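You operate a simulated robot arm through the tools that you are given. There is no shell and no other tool.

You run a simulated two-armed robot. Do the job below in one go: nothing can be reset, and whatever is moved stays where it is left.

TASK
Deburr the blue-band stub in the vice and lay it in the green tray.
Fine: clamp it first, use the blue tool till no burr shows, put it back, open the vice. Set down upright: blue deburring tool, what you pick out. What is to be rubbed or washed off counts as gone when no trace of it is left.

It is judged by the outcome, as a careful person would: the job done as asked, and still so three seconds after it is handed in. It fails if anything else is knocked over, pushed out of place, dropped, spilled or broken.

THE ROBOT
Two 7-joint arms with fingered hands on one trunk that stands fixed in place. Base frame: the origin is at the foot of the trunk, x ahead of it, y to its left, z up. Readings come in mm, rad, newtons and seconds.
The left shoulder is at [42, 163, 1061], the right one opposite. Each reaches about 1215 mm from its shoulder. Payload 4 kg a hand.
Tool frame (each hand has its own): the origin (TCP) lies between the finger pads and is the grasp point; the fingertips stand 36 mm ahead of it; z points along the fingers, y is the line along which they close. The gripper opens to 124 mm; its body begins 42 mm behind the TCP. The gripper is a hand of 4 fingers: y runs from the thumb to the fingers, the wrist lies at [-15, -99, -189] in the tool frame, and closing takes about 1.5 s.
Orientation is that of the tool frame in the base frame, as a unit quaternion [x, y, z, w]. With the fingers straight down and the wrist toward the robot, the tool's x, y and z point along [0, 1, 0], [1, 0, 0] and [0, 0, -1] of the base frame.

THE INTERFACE
- The arms move only by the tool drive_tool. It takes "left_steps", "right_steps" or both (then of equal length, played together; a hand with none holds still); each is a list of rows, each an object of numbers (a shift or turn left out is 0, a gripper value left out holds the last): "x", "y", "z": the shift along the tool's x, y, z in units of 25 mm (1.0 is 25 mm); "wx", "wy", "wz": the turn, a rotation vector about the tool's x, y, z in units of 8 degrees (1.0 is 8 degrees). In form: [{"x": .., "y": .., "z": .., "wx": .., "wy": .., "wz": ..}, ...]. A call has 1 to 20 rows; each row shifts and turns the commanded pose from where the row before left it, along the tool's axes as they then stand. "left_jaw" and "right_jaw" are, for a hand that has rows, the closure, from 0 (fully open) to 1 (shut), set as the call begins (left out, the last holds). A call with a number of a shift or a turn outside -1 to 1 is refused whole. Each row takes 0.2 s and may step no farther than 50 mm and 0.15 rad from the row before; otherwise, or with a gripper value out of range, the whole call is refused. Where a pose cannot be reached the arm comes as near as it can. A force on the tool above 40 N (or 10 N above the force at the start of the call, whichever is more), or a blocked arm, ends the call early, and 0.2 s more pass. The fingers move at their own pace (about 45 mm/s each) and stop on an object; they squeeze with about 32 N. The grip force told is the motor's: it shows also when the fingers shut on nothing. Time passes only in rows, and 0.2 s behind the last, so rows that do not move let the fingers close. It gives the time, the measured TCP pose, the force on the tool (base axes), the opening and the grip force at its end, in the units of the frame above (readings bear some noise), with the torque about the TCP (base axes, N m) and any sound that the robot's microphone picked up, and new pictures: "pictures" is both (left out), scene, wrist or none (wrist: the cameras of the hands that moved).
- Cameras (640 x 400 px; columns grow to the right, rows downward): "scene" is now at [139, 64.8, 1323.5]; the picture's right is [0.60, -0.79, -0.09], its down [-0.23, -0.06, -0.97] and it looks along [0.77, 0.60, -0.22] (base axes); focal length 257 px, centre (320, 200). "left" rides on the left gripper at [-75, -86, -123] in its tool frame; the picture's right is [-0.70, -0.34, 0.63], its down [0.64, -0.68, 0.35] and it looks along [0.32, 0.65, 0.69] (tool axes); focal length 275 px, centre (320, 200). "right" rides on the right gripper at [75, -86, -123] in its tool frame; the picture's right is [-0.70, 0.34, -0.63], its down [-0.64, -0.68, 0.35] and it looks along [-0.32, 0.65, 0.69] (tool axes); focal length 275 px, centre (320, 200). There is no depth. A picture from a camera that has moved, and an enlarged one, comes with that camera's place and axes in the base frame and with its lens. The place of the scene camera against the robot may be out by one fixed shift of up to 12 mm in any direction.
- move_column(by): moves the trunk up (or, below 0, down) by that many mm; the arms and the scene camera ride with it, the base frame stays. It gives what a move gives, with no picture.
- finger_targets(index, middle, ring, thumb_bend, thumb_turn, hand): sets how far each is bent, from 0 (flat) to 1 (curled in); at 0.3 the hand is open as for a grip, at 0.7 the pads meet at the TCP. One left out holds its place. A second passes; each finger stops where it meets its share of the squeeze, and holds until it gets a number again. A gripper value or a shape takes the hand back. It gives what a move gives, with no picture; readings hold the bend of each and the force on the fingers (four entries, about 0 where the hand has none), thumb and palm. thumb_turn goes from beside the hand (0) to across from the fingers (1), as for a grip.
- preshape(shape, hand): the hand has 4 fingers and takes this shape, open, in about a second: jaw (thumb against the fingers, like two jaws); tri (thumb and two fingers); tip (a fingertip pinch); poke (one finger out to press); point (the index stretched); flat (the hand flat); cup (the hand cupped); fist (a fist). The gripper value then closes the fingers along that shape, each until it touches; the sizes above hold for jaw. It gives what a move gives, with no picture.
- aim_head(pan, tilt): turns the head with the scene camera to pan (to the left, within 1.501 rad either way) and tilt (down, from -0.506 to 1.204), counted from straight ahead of the robot (the tilt from the chest, where the trunk bows). It gives what a move gives, and a new picture of the scene camera.
- enlarge(camera, box): a new picture of the part [left, top, right, bottom] of that camera's present view, enlarged. No time passes.
- job_done(): hands the job in; it is judged then, once.

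Nothing tells you positions but the pictures and the camera data. Unless the task says otherwise, let go and move clear before handing in.

The tools are called after "Emit:" as name(argument=value, ...) on one line, values as JSON. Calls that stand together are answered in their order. drive_tool: Moves the arms, as the interface text tells. Its arguments: {"type":"object","properties":{"left_steps":{"type":"array","items":{"type":"object","properties":{"x":{"type":"number"},"y":{"type":"number"},"z":{"type":"number"},"wx":{"type":"number"},"wy":{"type":"number"},"wz":{"type":"number"}}}},"left_jaw":{"type":"number"},"right_steps":{"type":"array","items":{"type":"object","properties":{"x":{"type":"number"},"y":{"type":"number"},"z":{"type":"number"},"wx":{"type":"number"},"wy":{"type":"number"},"wz":{"type":"number"}}}},"right_jaw":{"type":"number"},"pictures":{"type":"string","enum":["both","scene","wrist","none"]}},"required":[]} The other tools are called the same way: move_column (by) moves the trunk up or down; preshape (shape, hand) gives the hand a shape; finger_targets (index, middle, ring, thumb_bend, thumb_turn, hand) moves the fingers one by one; aim_head (pan, tilt) turns the head that bears the scene camera; enlarge (camera, box) takes an enlarged picture of a part of a camera's view; job_done () hands the job in.

At the start:

```text
t: 0.0
left_tool_pos: [343.0, 530.8, 1350.2]
left_tool_rot: [0.707, 0.707, 0.0, 0.0]
left_ft_force: [-0.7, 1.3, -0.3]
left_moment: [0.02, 0.0, -0.05]
left_grip_width: 123.6
left_grasp_force: 0.1
left_shape: jaw
left_bend: [0.3, 0.3, 0.3, 0.3, 0.98]
left_finger forces: [0.0, 0.0, 0.0, 0.0, 0.1, 0.0]
right_tool_pos: [623.6, 102.3, 1313.8]
right_tool_rot: [0.707, 0.707, 0.0, -0.001]
right_ft_force: [0.5, 0.2, 0.5]
right_moment: [0.01, 0.0, 0.0]
right_grip_width: 123.6
right_grasp_force: 0.1
right_shape: jaw
right_bend: [0.3, 0.3, 0.3, 0.3, 0.98]
right_finger forces: [0.1, 0.0, 0.0, 0.1, 0.0, 0.1]
trunk travel left (down, up): [-225.0, 253.0]
head pan, tilt (commanded): [0.653, 0.101]
```

scene: 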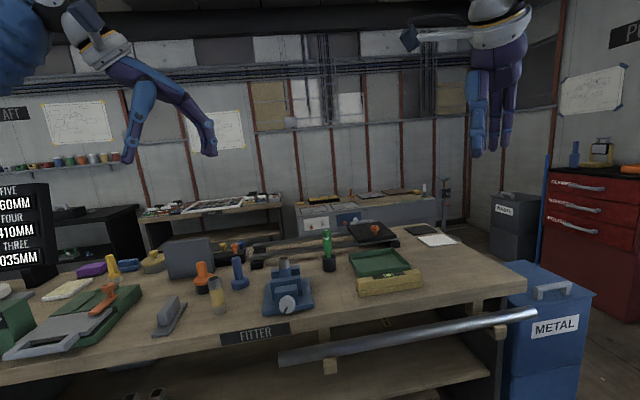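
right: 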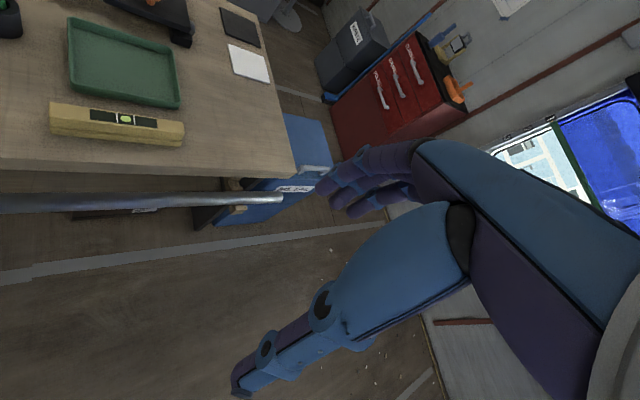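
left: 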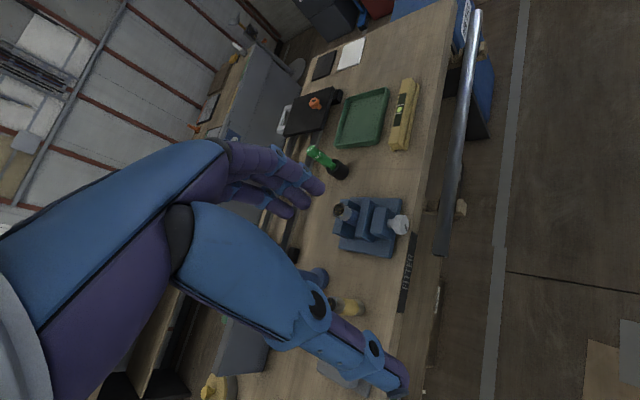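

I see a workbench with a blue vice, a green tray, several tools (blue, orange and green handles) and other items. I'll first enlarge parts of the view to identify the stub, the blue deburring tool and the vice handle.

Emit:
enlarge(camera="scene", box=[180, 220, 340, 320])

Emit:
enlarge(camera="scene", box=[300, 210, 460, 310])

Emit:
enlarge(camera="left", box=[280, 140, 440, 240])

Emit:
enlarge(camera="scene", box=[0, 230, 200, 355])

```text
4.00 times, centred on (260, 270) of scene
camera zoom: at [139.0, 64.8, 1323.5], right [0.6, -0.79, -0.09], down [-0.23, -0.06, -0.97], along [0.77, 0.6, -0.22], focal length 1028 px, centre (560, -80)
```

zoom: 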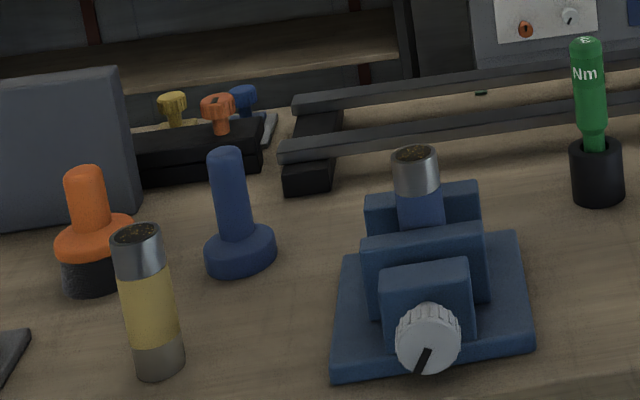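

```text
4.00 times, centred on (380, 260) of scene
camera zoom: at [139.0, 64.8, 1323.5], right [0.6, -0.79, -0.09], down [-0.23, -0.06, -0.97], along [0.77, 0.6, -0.22], focal length 1028 px, centre (80, -40)
```

zoom: 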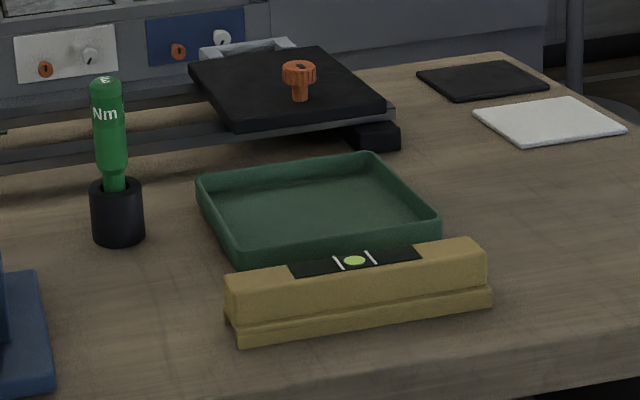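

```text
4.00 times, centred on (360, 190) of left
camera zoom: at [257.3, 455.4, 1473.6], right [-0.34, -0.7, -0.63], down [-0.68, 0.64, -0.35], along [0.65, 0.32, -0.69], focal length 1101 px, centre (160, 240)
```

zoom: 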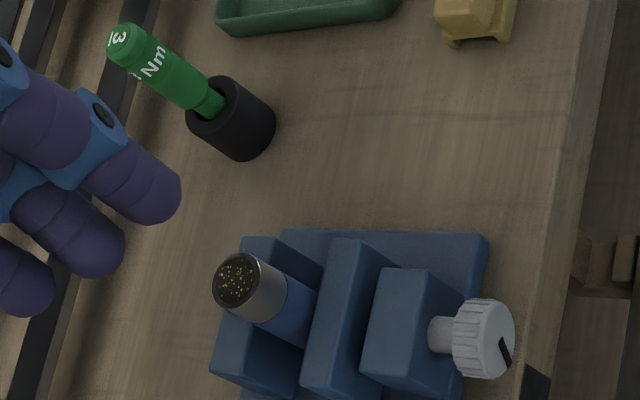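

```text
3.20 times, centred on (100, 292) of scene
camera zoom: at [139.0, 64.8, 1323.5], right [0.6, -0.79, -0.09], down [-0.23, -0.06, -0.97], along [0.77, 0.6, -0.22], focal length 823 px, centre (1024, -96)
```

zoom: 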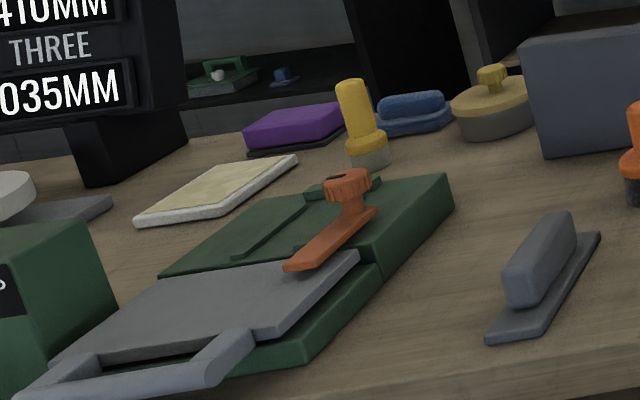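

The blue-band stub stands in the vice with glittering burr on its top, and the blue tool stands to the left of the vice. I'll aim the head at the vice for a better view.

Emit:
aim_head(pan=0.8, tilt=0.45)

```text
t: 0.8
left_tool_pos: [343.3, 530.4, 1350.2]
left_tool_rot: [0.707, 0.708, 0.0, -0.001]
left_ft_force: [-0.4, -0.2, 1.2]
left_moment: [-0.01, 0.01, 0.02]
left_grip_width: 123.3
left_grasp_force: 0.1
left_shape: jaw
left_bend: [0.3, 0.3, 0.3, 0.3, 0.98]
left_finger forces: [0.0, 0.1, 0.1, 0.1, 0.1, 0.0]
right_tool_pos: [623.4, 103.1, 1315.1]
right_tool_rot: [0.707, 0.707, 0.0, 0.001]
right_ft_force: [-0.2, 0.4, -0.1]
right_moment: [-0.03, 0.0, 0.02]
right_grip_width: 123.4
right_grasp_force: 0.1
right_shape: jaw
right_bend: [0.3, 0.3, 0.3, 0.3, 0.98]
right_finger forces: [0.0, 0.1, 0.0, 0.0, 0.0, 0.0]
trunk travel left (down, up): [-225.0, 253.0]
head pan, tilt (commanded): [0.799, 0.45]
camera scene: at [125.2, 74.7, 1292.8], right [0.71, -0.7, -0.11], down [-0.44, -0.31, -0.84], along [0.55, 0.65, -0.53], focal length 257 px, centre (320, 200)
```

scene: 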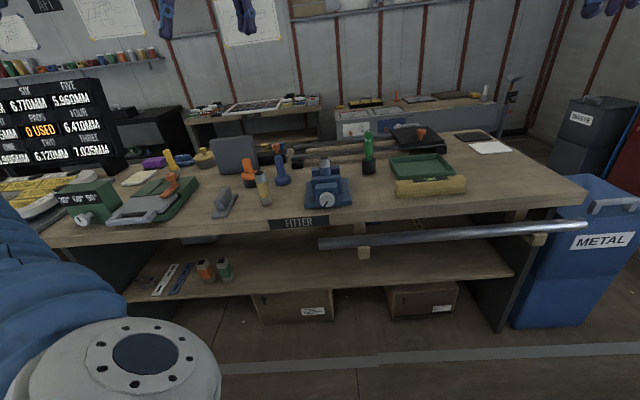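

The view is now square to the bench. I'll enlarge the vice and its surroundings.

Emit:
enlarge(camera="scene", box=[240, 130, 400, 230])

Emit:
enlarge(camera="scene", box=[285, 150, 365, 220])

Emit:
enlarge(camera="scene", box=[0, 60, 160, 160])

Emit:
enlarge(camera="scene", box=[60, 120, 260, 245])

```text
4.00 times, centred on (320, 180) of scene
camera zoom: at [125.2, 74.7, 1292.8], right [0.71, -0.7, -0.11], down [-0.44, -0.31, -0.84], along [0.55, 0.65, -0.53], focal length 1028 px, centre (320, 280)
```

zoom: 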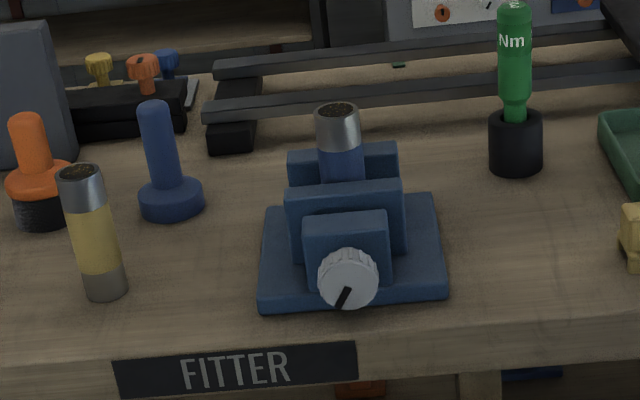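

```text
5.71 times, centred on (325, 185) of scene
camera zoom: at [125.2, 74.7, 1292.8], right [0.71, -0.7, -0.11], down [-0.44, -0.31, -0.84], along [0.55, 0.65, -0.53], focal length 1469 px, centre (291, 286)
```

zoom: 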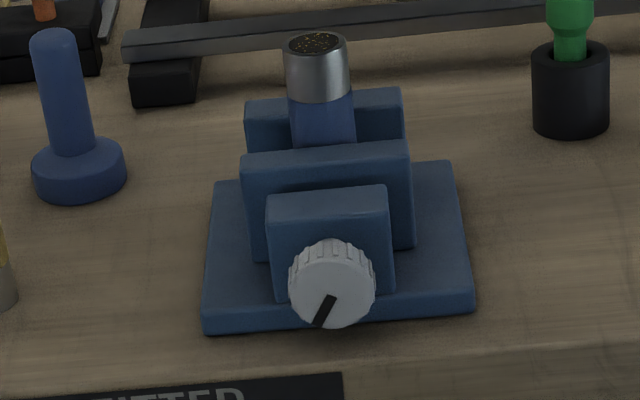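

```text
4.00 times, centred on (80, 110) of scene
camera zoom: at [125.2, 74.7, 1292.8], right [0.71, -0.7, -0.11], down [-0.44, -0.31, -0.84], along [0.55, 0.65, -0.53], focal length 1028 px, centre (1280, 560)
```

zoom: 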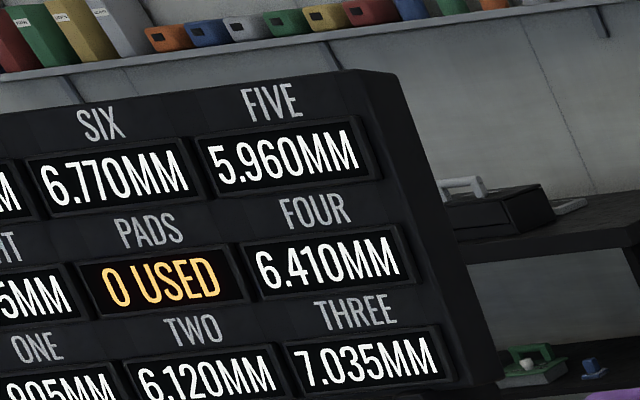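

```text
3.20 times, centred on (160, 182) of scene
camera zoom: at [125.2, 74.7, 1292.8], right [0.71, -0.7, -0.11], down [-0.44, -0.31, -0.84], along [0.55, 0.65, -0.53], focal length 823 px, centre (832, 256)
```

zoom: 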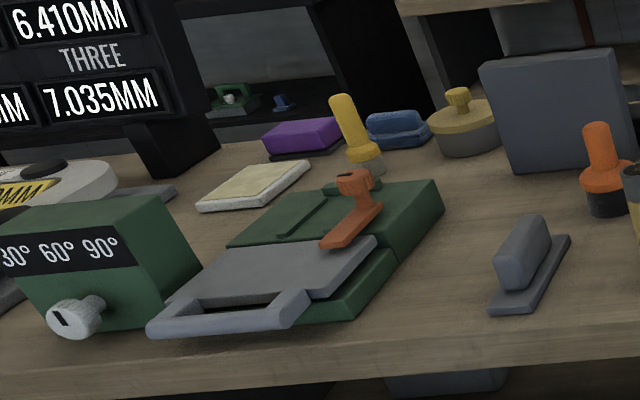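

The vice knob faces the front edge of the bench, with a black pointer at about 7 o'clock. I'll bring the left hand around so it squares up to the bench, high above it, to measure with its wrist camera.

Emit:
drive_tool(left_steps=[{"z": 0.96, "wz": -0.694}, {"z": 0.96, "wz": -0.694}, {"z": 0.96, "wz": -0.694}, {"z": 0.96, "wz": -0.694}, {"z": 0.96, "wz": -0.694}, {"z": 0.96, "wz": -0.694}, {"z": 0.96, "wz": -0.694}, {"z": 0.96, "wz": -0.694}, {"z": 0.96, "wz": -0.694}, {"x": -0.974, "y": 0.452}, {"x": -0.974, "y": 0.452}, {"x": -0.974, "y": 0.452}, {"x": -0.974, "y": 0.452}, {"x": -0.974, "y": 0.452}, {"x": -0.974, "y": 0.452}, {"x": -0.974, "y": 0.452}, {"x": -0.974, "y": 0.452}, {"x": -0.974, "y": 0.452}, {"x": -0.974, "y": 0.452}])

```text
t: 4.8
left_tool_pos: [601.3, 461.3, 1138.6]
left_tool_rot: [0.342, 0.94, 0.001, 0.0]
left_ft_force: [-0.5, 0.5, 0.4]
left_moment: [0.03, 0.01, -0.01]
left_grip_width: 124.0
left_grasp_force: 0.1
left_shape: jaw
left_bend: [0.3, 0.3, 0.3, 0.3, 0.98]
left_finger forces: [0.0, 0.0, 0.0, 0.1, 0.0, 0.0]
right_tool_pos: [623.3, 103.2, 1314.2]
right_tool_rot: [0.707, 0.707, -0.001, 0.0]
right_ft_force: [-0.2, -1.0, -0.4]
right_moment: [0.01, 0.0, -0.02]
right_grip_width: 123.6
right_grasp_force: 0.1
right_shape: jaw
right_bend: [0.3, 0.3, 0.3, 0.3, 0.98]
right_finger forces: [0.1, 0.1, 0.0, 0.0, 0.1, 0.0]
trunk travel left (down, up): [-225.0, 253.0]
head pan, tilt (commanded): [0.799, 0.45]
camera scene: at [126.0, 74.2, 1292.6], right [0.71, -0.7, -0.11], down [-0.44, -0.31, -0.84], along [0.55, 0.65, -0.53], focal length 257 px, centre (320, 200)
camera left: at [604.3, 346.5, 1260.0], right [0.32, -0.71, -0.63], down [-0.93, -0.11, -0.35], along [0.18, 0.7, -0.69], focal length 275 px, centre (320, 200)
```

scene: 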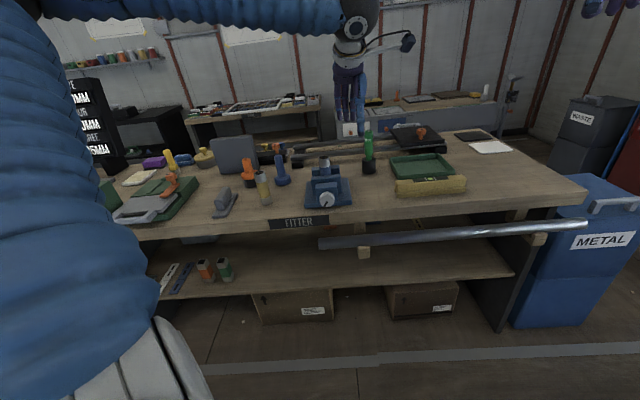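
left: 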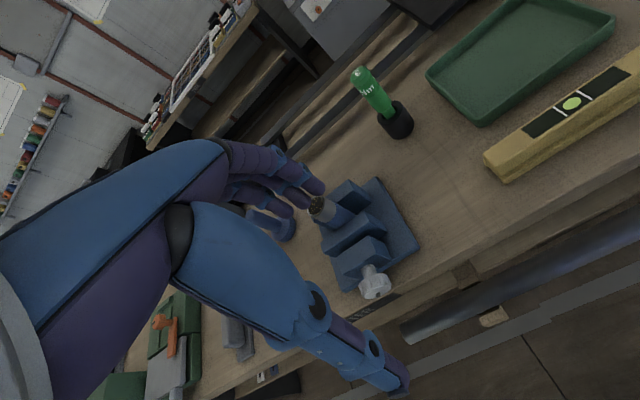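

The wrist camera now sees the vice, stub and tray well. I'll enlarge those areas to measure.

Emit:
enlarge(camera="left", box=[230, 160, 430, 310])

Emit:
enlarge(camera="left", box=[360, 0, 640, 190])

Emit:
enlarge(camera="scene", box=[240, 130, 400, 230])

```text
2.67 times, centred on (330, 235) of left
camera zoom: at [604.3, 346.5, 1260.0], right [0.32, -0.71, -0.63], down [-0.93, -0.11, -0.35], along [0.18, 0.7, -0.69], focal length 734 px, centre (293, 107)
```

zoom: 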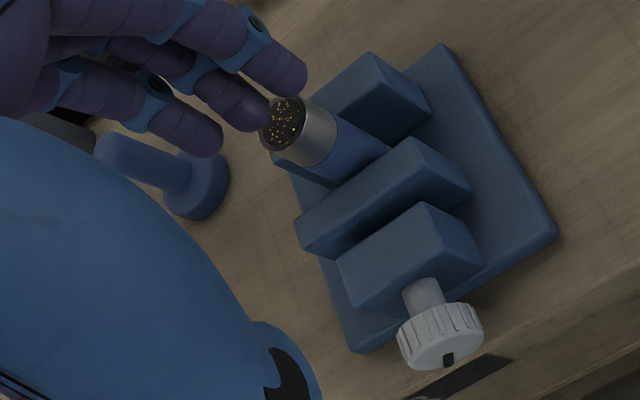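

```text
2.11 times, centred on (500, 95) of left
camera zoom: at [604.3, 346.5, 1260.0], right [0.32, -0.71, -0.63], down [-0.93, -0.11, -0.35], along [0.18, 0.7, -0.69], focal length 580 px, centre (-59, 421)
```

zoom: 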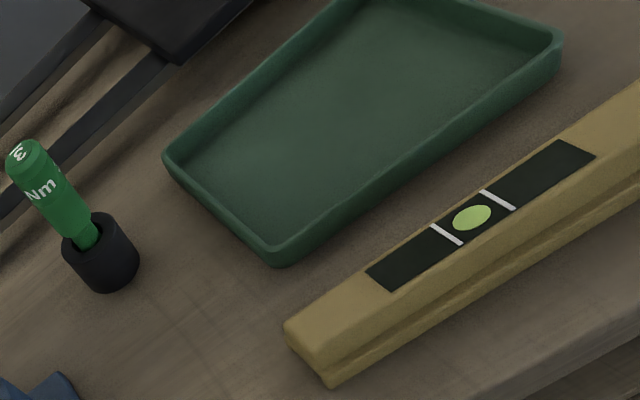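

```text
4.00 times, centred on (320, 180) of scene
camera zoom: at [126.0, 74.2, 1292.6], right [0.71, -0.7, -0.11], down [-0.44, -0.31, -0.84], along [0.55, 0.65, -0.53], focal length 1028 px, centre (320, 280)
```

zoom: 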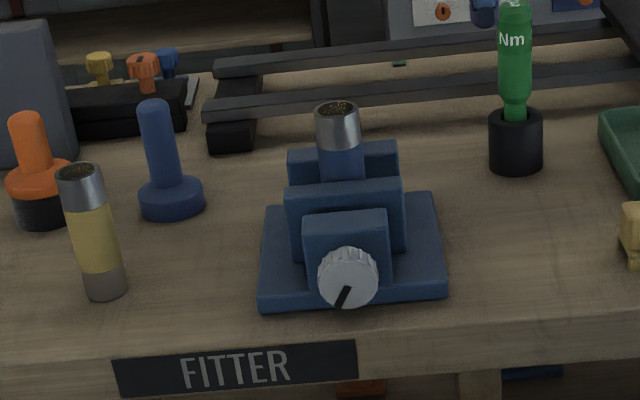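

I'll zoom more closely on the vice knob and base for triangulation.

Emit:
enlarge(camera="left", box=[310, 210, 430, 310])

Emit:
drive_tool(left_steps=[{"x": 1.0}, {"x": 1.0}, {"x": 1.0}, {"x": 1.0}, {"x": 1.0}, {"x": 1.0}, {"x": 1.0}, {"x": 1.0}], pictures="wrist")

```text
4.00 times, centred on (370, 260) of left
camera zoom: at [604.3, 346.5, 1260.0], right [0.32, -0.71, -0.63], down [-0.93, -0.11, -0.35], along [0.18, 0.7, -0.69], focal length 1101 px, centre (120, -40)
```

zoom: 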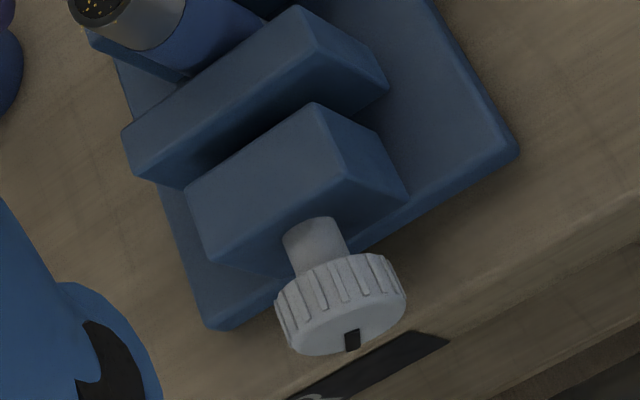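

```text
t: 6.6
left_tool_pos: [447.9, 590.1, 1136.4]
left_tool_rot: [0.343, 0.939, 0.0, 0.001]
left_ft_force: [0.3, 0.6, 0.1]
left_moment: [-0.04, -0.02, 0.0]
left_grip_width: 124.0
left_grasp_force: 0.0
left_shape: jaw
left_bend: [0.3, 0.3, 0.3, 0.3, 0.98]
left_finger forces: [0.0, 0.0, 0.0, 0.0, 0.1, 0.0]
right_tool_pos: [622.4, 103.5, 1316.5]
right_tool_rot: [0.707, 0.707, 0.0, 0.0]
right_ft_force: [-1.6, -0.5, 0.4]
right_moment: [-0.01, 0.0, -0.01]
right_grip_width: 123.1
right_grasp_force: 0.1
right_shape: jaw
right_bend: [0.3, 0.3, 0.3, 0.3, 0.98]
right_finger forces: [0.0, 0.0, 0.0, 0.1, 0.0, 0.0]
trunk travel left (down, up): [-225.0, 253.0]
head pan, tilt (commanded): [0.799, 0.45]
camera left: at [450.8, 474.1, 1258.5], right [0.32, -0.71, -0.63], down [-0.93, -0.11, -0.35], along [0.18, 0.7, -0.69], focal length 275 px, centre (320, 200)
```

left: 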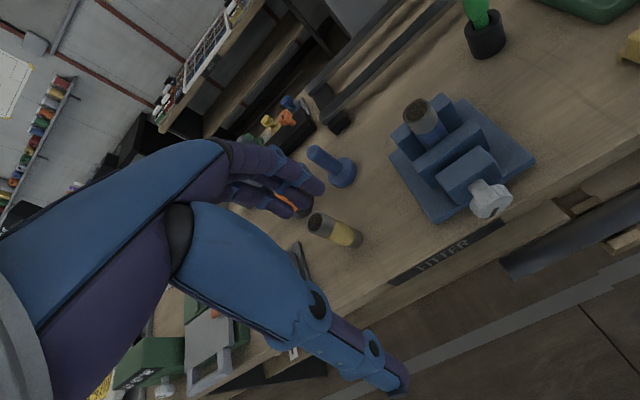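

Now the blue tool, yellow stub and vice are all visible. I'll enlarge for measurement.

Emit:
enlarge(camera="left", box=[380, 80, 540, 230])

Emit:
enlarge(camera="left", box=[270, 130, 390, 260])

```text
2.67 times, centred on (460, 155) of left
camera zoom: at [450.8, 474.1, 1258.5], right [0.32, -0.71, -0.63], down [-0.93, -0.11, -0.35], along [0.18, 0.7, -0.69], focal length 734 px, centre (-53, 320)
```

zoom: 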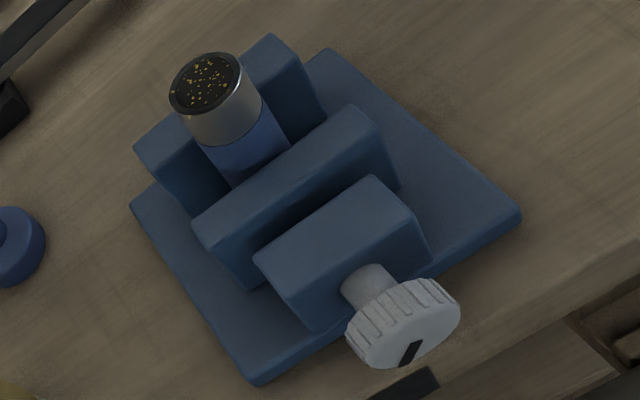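

```text
3.08 times, centred on (330, 195) of left
camera zoom: at [450.8, 474.1, 1258.5], right [0.32, -0.71, -0.63], down [-0.93, -0.11, -0.35], along [0.18, 0.7, -0.69], focal length 847 px, centre (289, 215)
```

zoom: 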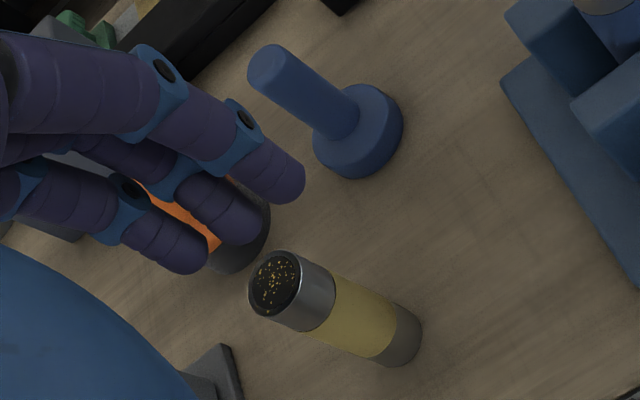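

I estimate the stub top near (668, 657, 959), the knob face near (577, 560, 874) and the bench top at about z = 810. Next I rotate the left hand in free air so that its fingers point horizontally at the vice, to check reachability and look at the knob from the front.

Emit:
drive_tool(left_steps=[{"wx": -0.5774, "wy": -0.5774, "wz": -0.5774}, {"wx": -0.5774, "wy": -0.5774, "wz": -0.5774}, {"wx": -0.5774, "wy": -0.5774, "wz": -0.5774}, {"wx": -0.5774, "wy": -0.5774, "wz": -0.5774}, {"wx": -0.5774, "wy": -0.5774, "wz": -0.5774}, {"wx": -0.5774, "wy": -0.5774, "wz": -0.5774}, {"wx": -0.5774, "wy": -0.5774, "wz": -0.5774}, {"wx": -0.5774, "wy": -0.5774, "wz": -0.5774}, {"wx": -0.5774, "wy": -0.5774, "wz": -0.5774}, {"wx": -0.5774, "wy": -0.5774, "wz": -0.5774}, {"wx": -0.5774, "wy": -0.5774, "wz": -0.5774}, {"wx": -0.5774, "wy": -0.5774, "wz": -0.5774}, {"wx": -0.5774, "wy": -0.5774, "wz": -0.5774}, {"wx": -0.5774, "wy": -0.5774, "wz": -0.5774}, {"wx": -0.5774, "wy": -0.5774, "wz": -0.5774}])

```text
t: 9.8
left_tool_pos: [467.6, 629.3, 1156.0]
left_tool_rot: [-0.17, 0.777, 0.253, 0.551]
left_ft_force: [-0.5, 0.3, 0.6]
left_moment: [-0.02, 0.02, 0.02]
left_grip_width: 123.7
left_grasp_force: 0.0
left_shape: jaw
left_bend: [0.3, 0.3, 0.3, 0.3, 0.98]
left_finger forces: [0.1, 0.0, 0.0, 0.1, 0.0, 0.0]
left hand out of reach, approached as far as the arm can: row 7, 8, 9, 10, 12, 13, 14, 15
right_tool_pos: [623.3, 103.0, 1314.8]
right_tool_rot: [0.707, 0.707, 0.0, 0.0]
right_ft_force: [-0.5, -0.3, 0.0]
right_moment: [-0.01, 0.03, -0.02]
right_grip_width: 123.8
right_grasp_force: 0.0
right_shape: jaw
right_bend: [0.3, 0.3, 0.3, 0.3, 0.98]
right_finger forces: [0.1, 0.1, 0.0, 0.0, 0.0, 0.0]
trunk travel left (down, up): [-225.0, 253.0]
head pan, tilt (commanded): [0.799, 0.45]
camera scene: at [125.3, 75.0, 1292.7], right [0.71, -0.7, -0.11], down [-0.44, -0.31, -0.84], along [0.55, 0.65, -0.53], focal length 257 px, centre (320, 200)
camera left: at [445.4, 486.9, 1240.2], right [0.91, 0.08, 0.42], down [0.42, -0.35, -0.84], along [0.07, 0.93, -0.35], focal length 275 px, centre (320, 200)
```

scene: 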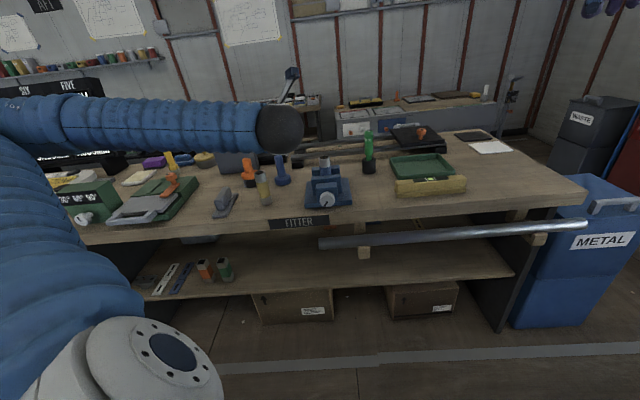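
left: 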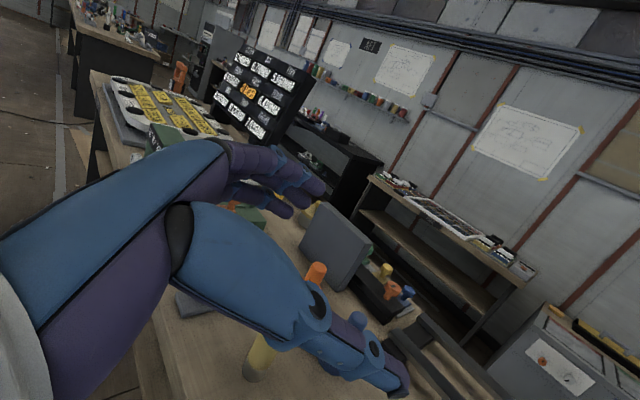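

That orientation is at the edge of what the left arm can do here, so I'll back out and try a more natural one: fingers slanting down-forward with the closing line level across the knob.

Emit:
drive_tool(left_steps=[{"wx": 0.5774, "wy": 0.5774, "wz": 0.5774}, {"wx": 0.5774, "wy": 0.5774, "wz": 0.5774}, {"wx": 0.5774, "wy": 0.5774, "wz": 0.5774}, {"wx": 0.5774, "wy": 0.5774, "wz": 0.5774}, {"wx": 0.5774, "wy": 0.5774, "wz": 0.5774}, {"wx": 0.5774, "wy": 0.5774, "wz": 0.5774}, {"wx": 0.5774, "wy": 0.5774, "wz": 0.5774}, {"wx": 0.5774, "wy": 0.5774, "wz": 0.5774}, {"wx": 0.5774, "wy": 0.5774, "wz": 0.5774}, {"wx": 0.5774, "wy": 0.5774, "wz": 0.5774}, {"wx": 0.5774, "wy": 0.5774, "wz": 0.5774}, {"wx": 0.5774, "wy": 0.5774, "wz": 0.5774}, {"wx": 0.5774, "wy": 0.5774, "wz": 0.5774}, {"wx": 0.5774, "wy": 0.5774, "wz": 0.5774}, {"wx": 0.5774, "wy": 0.5774, "wz": 0.5774}], pictures="none")

```text
t: 13.0
left_tool_pos: [467.7, 629.8, 1155.0]
left_tool_rot: [0.453, 0.875, -0.073, -0.157]
left_ft_force: [-0.6, 0.1, -0.5]
left_moment: [0.0, 0.0, 0.03]
left_grip_width: 124.0
left_grasp_force: 0.1
left_shape: jaw
left_bend: [0.3, 0.3, 0.3, 0.3, 0.98]
left_finger forces: [0.1, 0.0, 0.1, 0.0, 0.0, 0.0]
right_tool_pos: [622.9, 103.1, 1314.3]
right_tool_rot: [0.707, 0.707, 0.0, 0.001]
right_ft_force: [0.6, -0.8, -1.3]
right_moment: [0.03, 0.0, -0.02]
right_grip_width: 123.4
right_grasp_force: 0.0
right_shape: jaw
right_bend: [0.3, 0.3, 0.3, 0.3, 0.98]
right_finger forces: [0.1, 0.0, 0.0, 0.0, 0.0, 0.0]
trunk travel left (down, up): [-225.0, 253.0]
head pan, tilt (commanded): [0.799, 0.45]
```

The arm re-anchors its command where it stops, so I computed the needed rotation from the measured pose. I'm moving in front of the vice and turning to the slanted, level-closing pose.

Emit:
drive_tool(left_steps=[{"x": -0.987, "z": 0.849}, {"x": -0.987, "z": 0.849}, {"x": -0.987, "z": 0.849}, {"x": -0.987, "z": 0.849}, {"x": -0.987, "z": 0.849}, {"x": -0.987, "z": 0.849}, {"x": -0.987, "z": 0.849}, {"wx": -0.534, "wy": 0.394, "wz": 0.689}, {"wx": -0.534, "wy": 0.394, "wz": 0.689}, {"wx": -0.534, "wy": 0.394, "wz": 0.689}, {"wx": -0.534, "wy": 0.394, "wz": 0.689}, {"wx": -0.534, "wy": 0.394, "wz": 0.689}, {"wx": -0.534, "wy": 0.394, "wz": 0.689}, {"wx": -0.534, "wy": 0.394, "wz": 0.689}, {"wx": -0.534, "wy": 0.394, "wz": 0.689}, {"wx": -0.534, "wy": 0.394, "wz": 0.689}, {"wx": -0.534, "wy": 0.394, "wz": 0.689}, {"wx": -0.534, "wy": 0.394, "wz": 0.689}, {"wx": -0.534, "wy": 0.394, "wz": 0.689}])

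```text
t: 17.0
left_tool_pos: [510.3, 490.9, 980.0]
left_tool_rot: [0.852, 0.357, 0.354, -0.148]
left_ft_force: [-0.3, 0.0, 0.5]
left_moment: [0.01, 0.01, 0.03]
left_grip_width: 123.7
left_grasp_force: 0.1
left_shape: jaw
left_bend: [0.3, 0.3, 0.3, 0.3, 0.98]
left_finger forces: [0.1, 0.0, 0.0, 0.0, 0.1, 0.0]
right_tool_pos: [623.1, 103.1, 1315.1]
right_tool_rot: [0.707, 0.707, 0.0, 0.0]
right_ft_force: [0.4, 0.2, 0.4]
right_moment: [-0.02, -0.02, -0.01]
right_grip_width: 123.9
right_grasp_force: 0.0
right_shape: jaw
right_bend: [0.3, 0.3, 0.3, 0.3, 0.98]
right_finger forces: [0.0, 0.1, 0.0, 0.0, 0.1, 0.0]
trunk travel left (down, up): [-225.0, 253.0]
head pan, tilt (commanded): [0.799, 0.45]
camera scene: at [124.8, 74.4, 1292.9], right [0.71, -0.7, -0.11], down [-0.44, -0.31, -0.84], along [0.55, 0.65, -0.53], focal length 257 px, centre (320, 200)
camera left: at [351.5, 451.0, 1013.1], right [-0.27, 0.21, -0.94], down [0.0, 0.98, 0.21], along [0.96, 0.05, -0.26], focal length 275 px, centre (320, 200)
```

scene: 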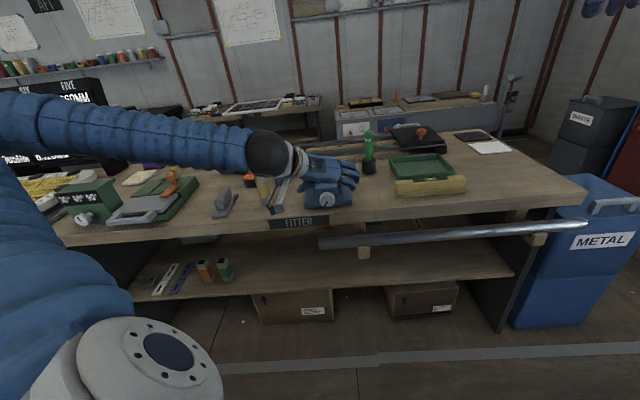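
left: 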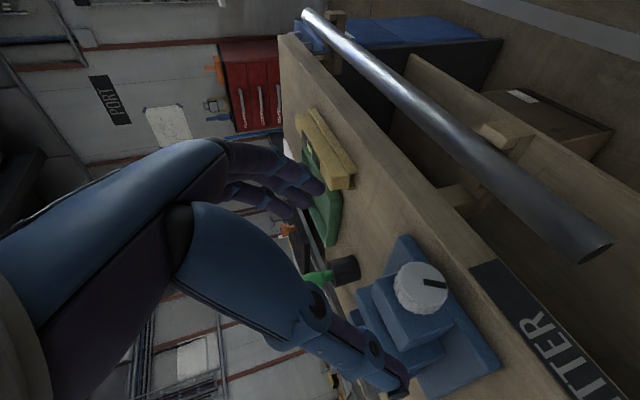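

The pose was reached exactly, and the wrist camera now sees the knob with its pointer. I'll enlarge it to measure.

Emit:
enlarge(camera="left", box=[340, 225, 500, 345])

Emit:
enlarge(camera="scene", box=[220, 130, 380, 230])

```text
3.33 times, centred on (420, 285) of left
camera zoom: at [351.5, 451.0, 1013.1], right [-0.27, 0.21, -0.94], down [0.0, 0.98, 0.21], along [0.96, 0.05, -0.26], focal length 918 px, centre (-13, -83)
```

zoom: 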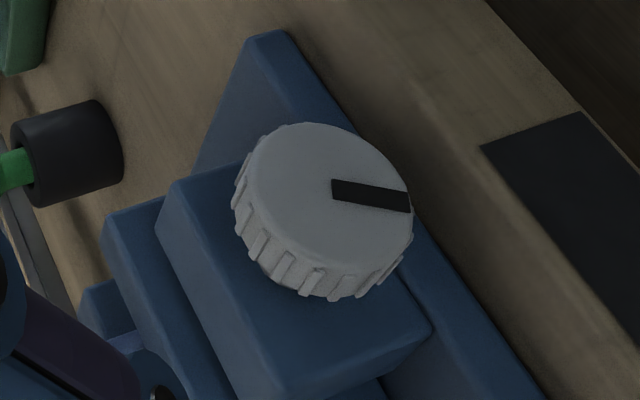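

```text
4.00 times, centred on (300, 180) of scene
camera zoom: at [124.8, 74.4, 1292.9], right [0.71, -0.7, -0.11], down [-0.44, -0.31, -0.84], along [0.55, 0.65, -0.53], focal length 1028 px, centre (400, 280)
```

zoom: 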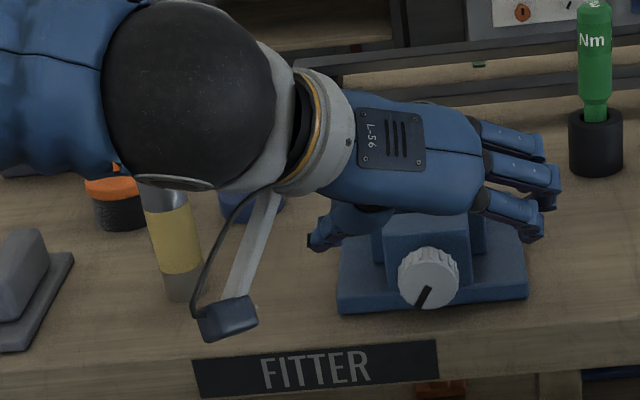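

The hand shape is clear now: thumb left, three fingers right. I'll flatten the slant to 25°, drop to knob height at a safe standoff, and test turning the wrist counter-clockwise so a full clockwise stroke is available.

Emit:
drive_tool(left_steps=[{"wy": 0.833}, {"wy": 0.833}, {"wy": 0.833}, {"x": -0.743, "y": -0.046, "z": 0.422}, {"x": -0.743, "y": -0.046, "z": 0.422}, {"x": -0.743, "y": -0.046, "z": 0.422}, {"x": -0.743, "y": -0.046, "z": 0.422}, {"x": -0.743, "y": -0.046, "z": 0.422}])

```text
t: 18.8
left_tool_pos: [544.5, 522.9, 876.7]
left_tool_rot: [0.777, 0.326, 0.496, -0.209]
left_ft_force: [0.2, -0.4, -0.3]
left_moment: [-0.01, 0.01, 0.03]
left_grip_width: 124.0
left_grasp_force: 0.1
left_shape: jaw
left_bend: [0.3, 0.3, 0.3, 0.3, 0.98]
left_finger forces: [0.0, 0.0, 0.0, 0.0, 0.0, 0.1]
left hand out of reach, approached as far as the arm can: row 1, 2, 3
right_tool_pos: [624.5, 103.8, 1314.2]
right_tool_rot: [0.707, 0.707, 0.0, 0.0]
right_ft_force: [0.0, 0.2, -0.6]
right_moment: [0.0, 0.02, 0.0]
right_grip_width: 123.6
right_grasp_force: 0.0
right_shape: jaw
right_bend: [0.3, 0.3, 0.3, 0.3, 0.98]
right_finger forces: [0.0, 0.0, 0.0, 0.0, 0.0, 0.0]
trunk travel left (down, up): [-225.0, 253.0]
head pan, tilt (commanded): [0.799, 0.45]
camera scene: at [125.6, 75.1, 1292.6], right [0.71, -0.7, -0.11], down [-0.44, -0.31, -0.84], along [0.55, 0.65, -0.53], focal length 257 px, centre (320, 200)
camera left: at [383.1, 479.5, 859.9], right [-0.04, 0.44, -0.9], down [-0.08, 0.9, 0.44], along [1.0, 0.09, -0.01], focal length 275 px, centre (320, 200)
```

scene: 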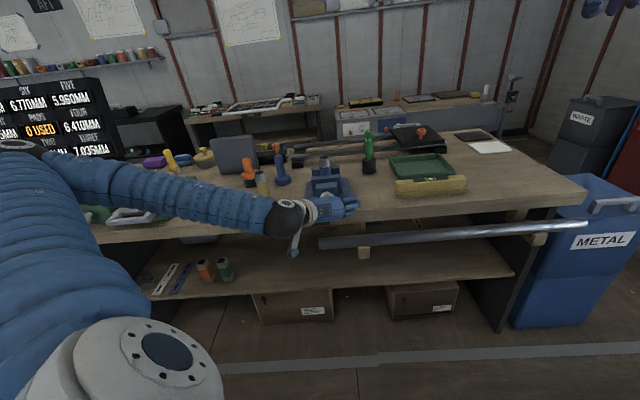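
left: 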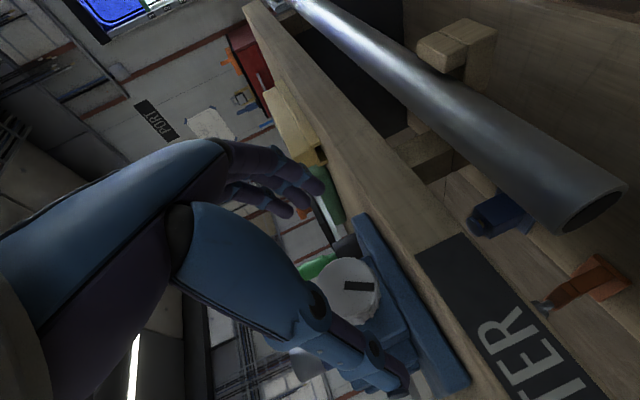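

I'm now about 40 mm in front of the knob at the 25° slant. I'll check the knob closely in the wrist camera.

Emit:
enlarge(camera="left", box=[260, 220, 420, 350])

Emit:
enlarge(camera="scene", box=[260, 140, 400, 240])

```text
3.08 times, centred on (340, 285) of left
camera zoom: at [383.1, 479.5, 859.9], right [-0.04, 0.44, -0.9], down [-0.08, 0.9, 0.44], along [1.0, 0.09, -0.01], focal length 847 px, centre (258, -62)
```

zoom: 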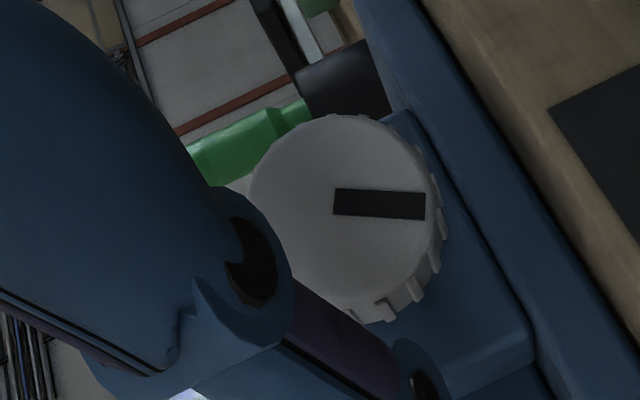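

```text
4.00 times, centred on (330, 190) of scene
camera zoom: at [125.6, 75.1, 1292.6], right [0.71, -0.7, -0.11], down [-0.44, -0.31, -0.84], along [0.55, 0.65, -0.53], focal length 1028 px, centre (280, 240)
```

zoom: 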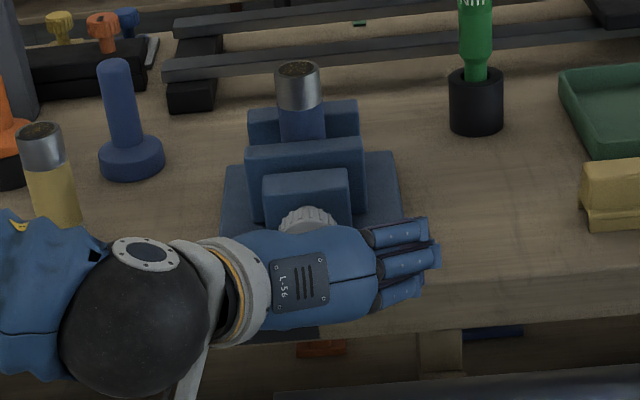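

The knob face centre is at about (577, 564, 870) with a 45° axis, consistent with the stub. I'll centre on the axis, then wind the hand 60° counter-clockwise ready for a clockwise tightening stroke.

Emit:
drive_tool(left_steps=[{"x": -0.155, "y": -0.25, "z": 0.306}, {"wx": -0.396, "wz": -0.85}, {"wx": -0.396, "wz": -0.85}, {"wx": -0.396, "wz": -0.85}, {"wx": -0.396, "wz": -0.85}, {"wx": -0.396, "wz": -0.85}, {"wx": -0.396, "wz": -0.85}, {"wx": -0.396, "wz": -0.85}, {"wx": -0.396, "wz": -0.85}])

```text
t: 20.8
left_tool_pos: [543.5, 531.2, 868.5]
left_tool_rot: [0.568, 0.53, 0.593, 0.21]
left_ft_force: [0.0, 0.7, 0.4]
left_moment: [0.03, -0.02, -0.01]
left_grip_width: 123.6
left_grasp_force: 0.1
left_shape: jaw
left_bend: [0.3, 0.3, 0.3, 0.3, 0.98]
left_finger forces: [0.0, 0.0, 0.0, 0.0, 0.0, 0.1]
right_tool_pos: [624.3, 103.1, 1314.3]
right_tool_rot: [0.707, 0.707, 0.0, -0.001]
right_ft_force: [-0.9, -0.2, 0.2]
right_moment: [0.04, 0.01, 0.0]
right_grip_width: 123.7
right_grasp_force: 0.0
right_shape: jaw
right_bend: [0.3, 0.3, 0.3, 0.3, 0.98]
right_finger forces: [0.0, 0.1, 0.0, 0.0, 0.1, 0.0]
trunk travel left (down, up): [-225.0, 253.0]
head pan, tilt (commanded): [0.799, 0.45]
camera scene: at [125.5, 75.0, 1292.7], right [0.71, -0.7, -0.11], down [-0.44, -0.31, -0.84], along [0.55, 0.65, -0.53], focal length 257 px, centre (320, 200)
camera left: at [422.9, 448.8, 786.3], right [0.63, -0.23, -0.74], down [-0.1, 0.92, -0.37], along [0.77, 0.31, 0.56], focal length 275 px, centre (320, 200)
```

scene: 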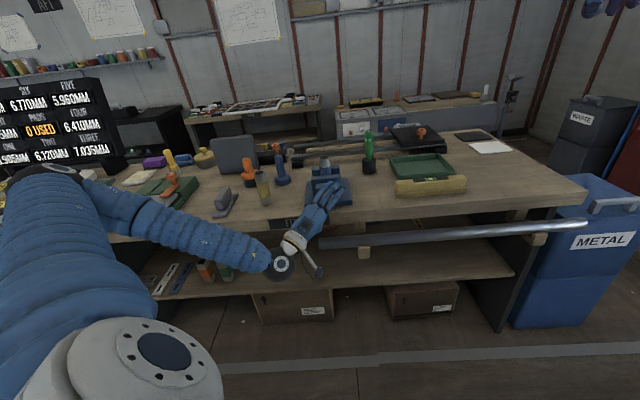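
left: 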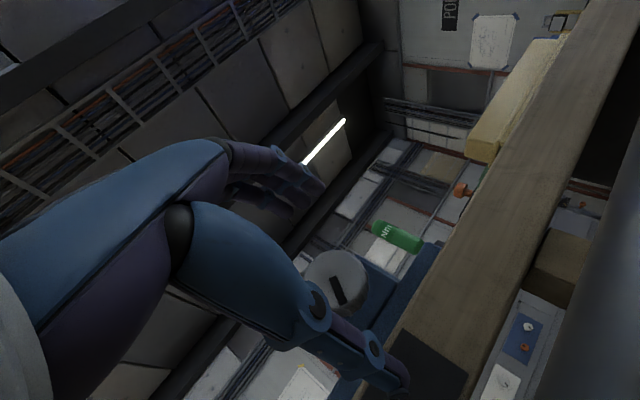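

Reached. The open thumb would come close to the bench edge, so I'll partially close the hand to about 70 mm before advancing, and check.

Emit:
drive_tool(left_steps=[{}, {}, {}, {}, {}], left_jaw=0.43)

Emit:
enlarge(camera="left", box=[220, 200, 460, 400])

Emit:
enlarge(camera="scene", box=[260, 150, 380, 290])

```text
t: 22.0
left_tool_pos: [543.9, 531.1, 868.7]
left_tool_rot: [0.569, 0.53, 0.593, 0.209]
left_ft_force: [0.3, 0.1, 0.5]
left_moment: [0.0, -0.01, -0.01]
left_grip_width: 70.9
left_grasp_force: 0.0
left_shape: jaw
left_bend: [0.39, 0.43, 0.41, 0.54, 0.99]
left_finger forces: [0.0, 0.1, 0.0, 0.0, 0.0, 0.0]
right_tool_pos: [623.8, 102.9, 1314.4]
right_tool_rot: [0.708, 0.707, -0.001, 0.0]
right_ft_force: [-1.6, 0.4, 0.6]
right_moment: [0.02, 0.0, -0.04]
right_grip_width: 123.7
right_grasp_force: 0.0
right_shape: jaw
right_bend: [0.3, 0.3, 0.3, 0.3, 0.98]
right_finger forces: [0.0, 0.0, 0.1, 0.1, 0.0, 0.1]
trunk travel left (down, up): [-225.0, 253.0]
head pan, tilt (commanded): [0.799, 0.45]
camera scene: at [125.2, 74.7, 1292.8], right [0.71, -0.7, -0.11], down [-0.44, -0.31, -0.84], along [0.55, 0.65, -0.53], focal length 257 px, centre (320, 200)
camera left: at [422.9, 448.6, 786.5], right [0.63, -0.23, -0.74], down [-0.1, 0.92, -0.37], along [0.77, 0.31, 0.56], focal length 275 px, centre (320, 200)
```

scene: 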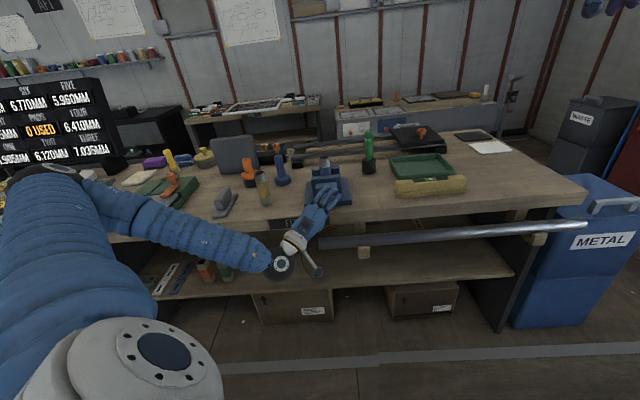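
left: 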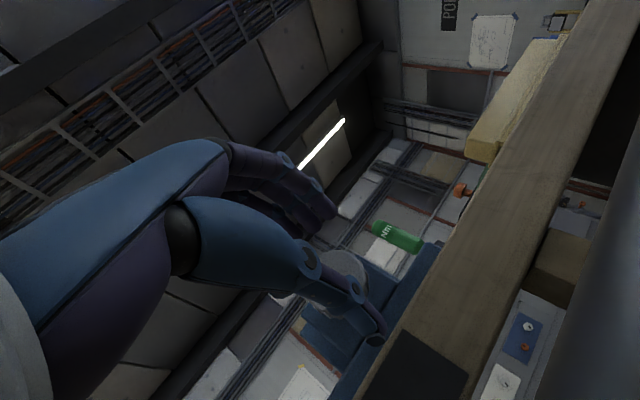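

```text
2.00 times, centred on (340, 300) of left
camera zoom: at [422.9, 448.6, 786.5], right [0.63, -0.23, -0.74], down [-0.1, 0.92, -0.37], along [0.77, 0.31, 0.56], focal length 551 px, centre (280, 0)
```

zoom: 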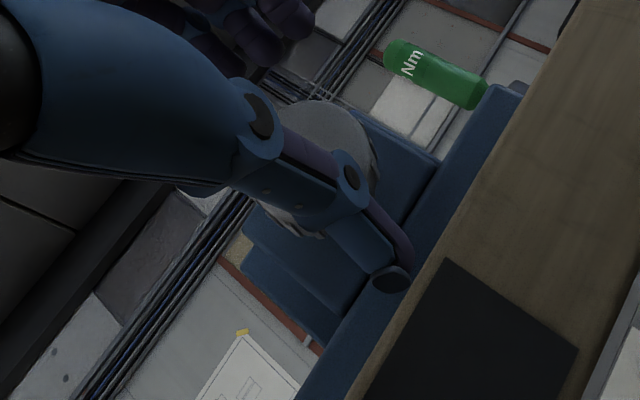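

```text
2.86 times, centred on (320, 220) of scene
camera zoom: at [125.2, 74.7, 1292.8], right [0.71, -0.7, -0.11], down [-0.44, -0.31, -0.84], along [0.55, 0.65, -0.53], focal length 734 px, centre (320, 143)
```

zoom: 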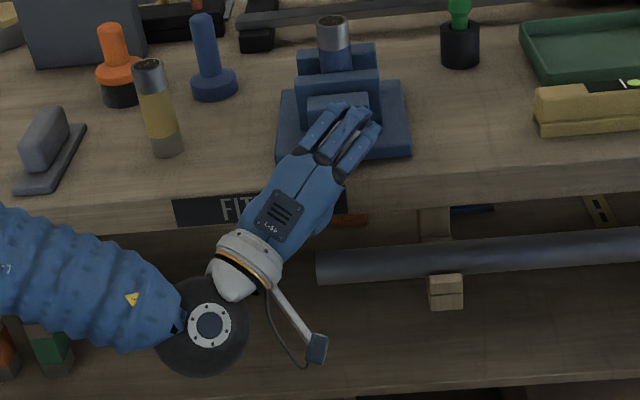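

The bench top works out near z≈818, so there is limited room under the knob. I'll narrow the grip to about 62 mm and advance slightly high so the thumb clears the bench.

Emit:
drive_tool(left_steps=[{}, {"y": 0.208}, {"x": 0.175, "z": 0.365}, {"x": 0.175, "z": 0.365}, {"x": 0.175, "z": 0.365}, {"x": 0.175, "z": 0.365}], left_jaw=0.5)

Emit:
enlarge(camera="left", box=[240, 180, 440, 340])

Emit:
enlarge(camera="scene", box=[270, 140, 390, 230])

```text
t: 23.4
left_tool_pos: [567.3, 550.5, 873.9]
left_tool_rot: [0.571, 0.53, 0.59, 0.211]
left_ft_force: [-26.1, -14.5, 1.4]
left_moment: [-0.24, 0.63, 0.31]
left_grip_width: 65.1
left_grasp_force: 0.0
left_shape: jaw
left_bend: [0.42, 0.46, 0.44, 0.54, 0.99]
left_finger forces: [0.0, 0.0, 0.0, 0.0, 44.6, 0.1]
right_tool_pos: [623.0, 102.8, 1315.1]
right_tool_rot: [0.707, 0.707, 0.0, 0.0]
right_ft_force: [0.6, -0.5, 0.3]
right_moment: [-0.03, 0.03, -0.02]
right_grip_width: 123.7
right_grasp_force: 0.0
right_shape: jaw
right_bend: [0.3, 0.3, 0.3, 0.3, 0.98]
right_finger forces: [0.1, 0.0, 0.0, 0.0, 0.0, 0.0]
trunk travel left (down, up): [-225.0, 253.0]
head pan, tilt (commanded): [0.799, 0.45]
stopped in row 6 (left hand): the force on the tool passed its limit at 50 N (the readings are from after the stop); the commanded pose is now the measured one
camera scene: at [124.0, 74.2, 1292.9], right [0.71, -0.7, -0.11], down [-0.44, -0.31, -0.84], along [0.55, 0.65, -0.53], focal length 257 px, centre (320, 200)
camera left: at [445.9, 469.1, 791.7], right [0.63, -0.23, -0.74], down [-0.1, 0.92, -0.37], along [0.77, 0.31, 0.56], focal length 275 px, centre (320, 200)
```

scene: 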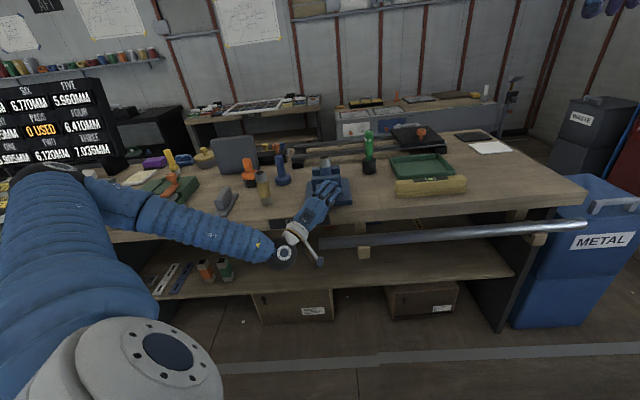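
left: 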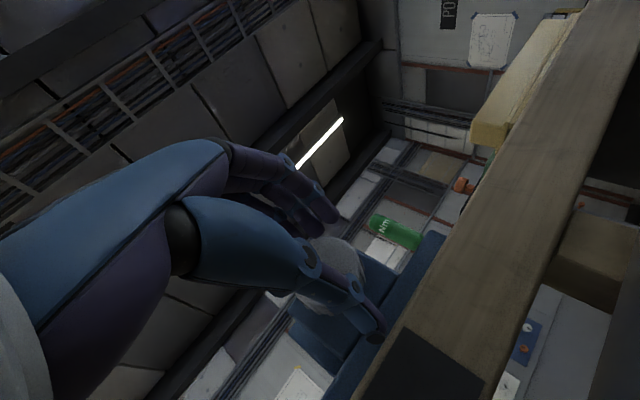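

```text
2.50 times, centred on (340, 260) of left
camera zoom: at [445.9, 469.1, 791.7], right [0.63, -0.23, -0.74], down [-0.1, 0.92, -0.37], along [0.77, 0.31, 0.56], focal length 688 px, centre (270, 50)
```

zoom: 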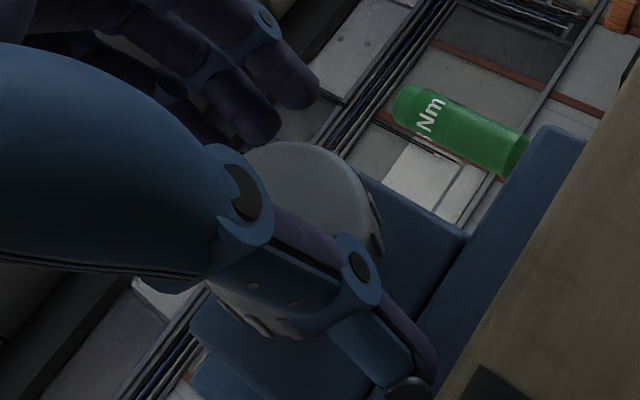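

```text
4.44 times, centred on (330, 185) of scene
camera zoom: at [124.0, 74.2, 1292.9], right [0.71, -0.7, -0.11], down [-0.44, -0.31, -0.84], along [0.55, 0.65, -0.53], focal length 1142 px, centre (276, 267)
```

zoom: 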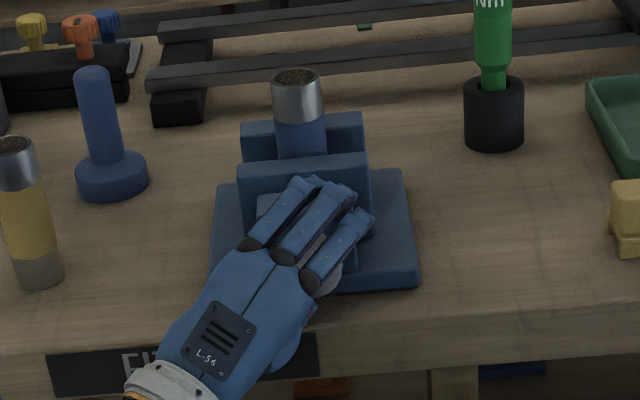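

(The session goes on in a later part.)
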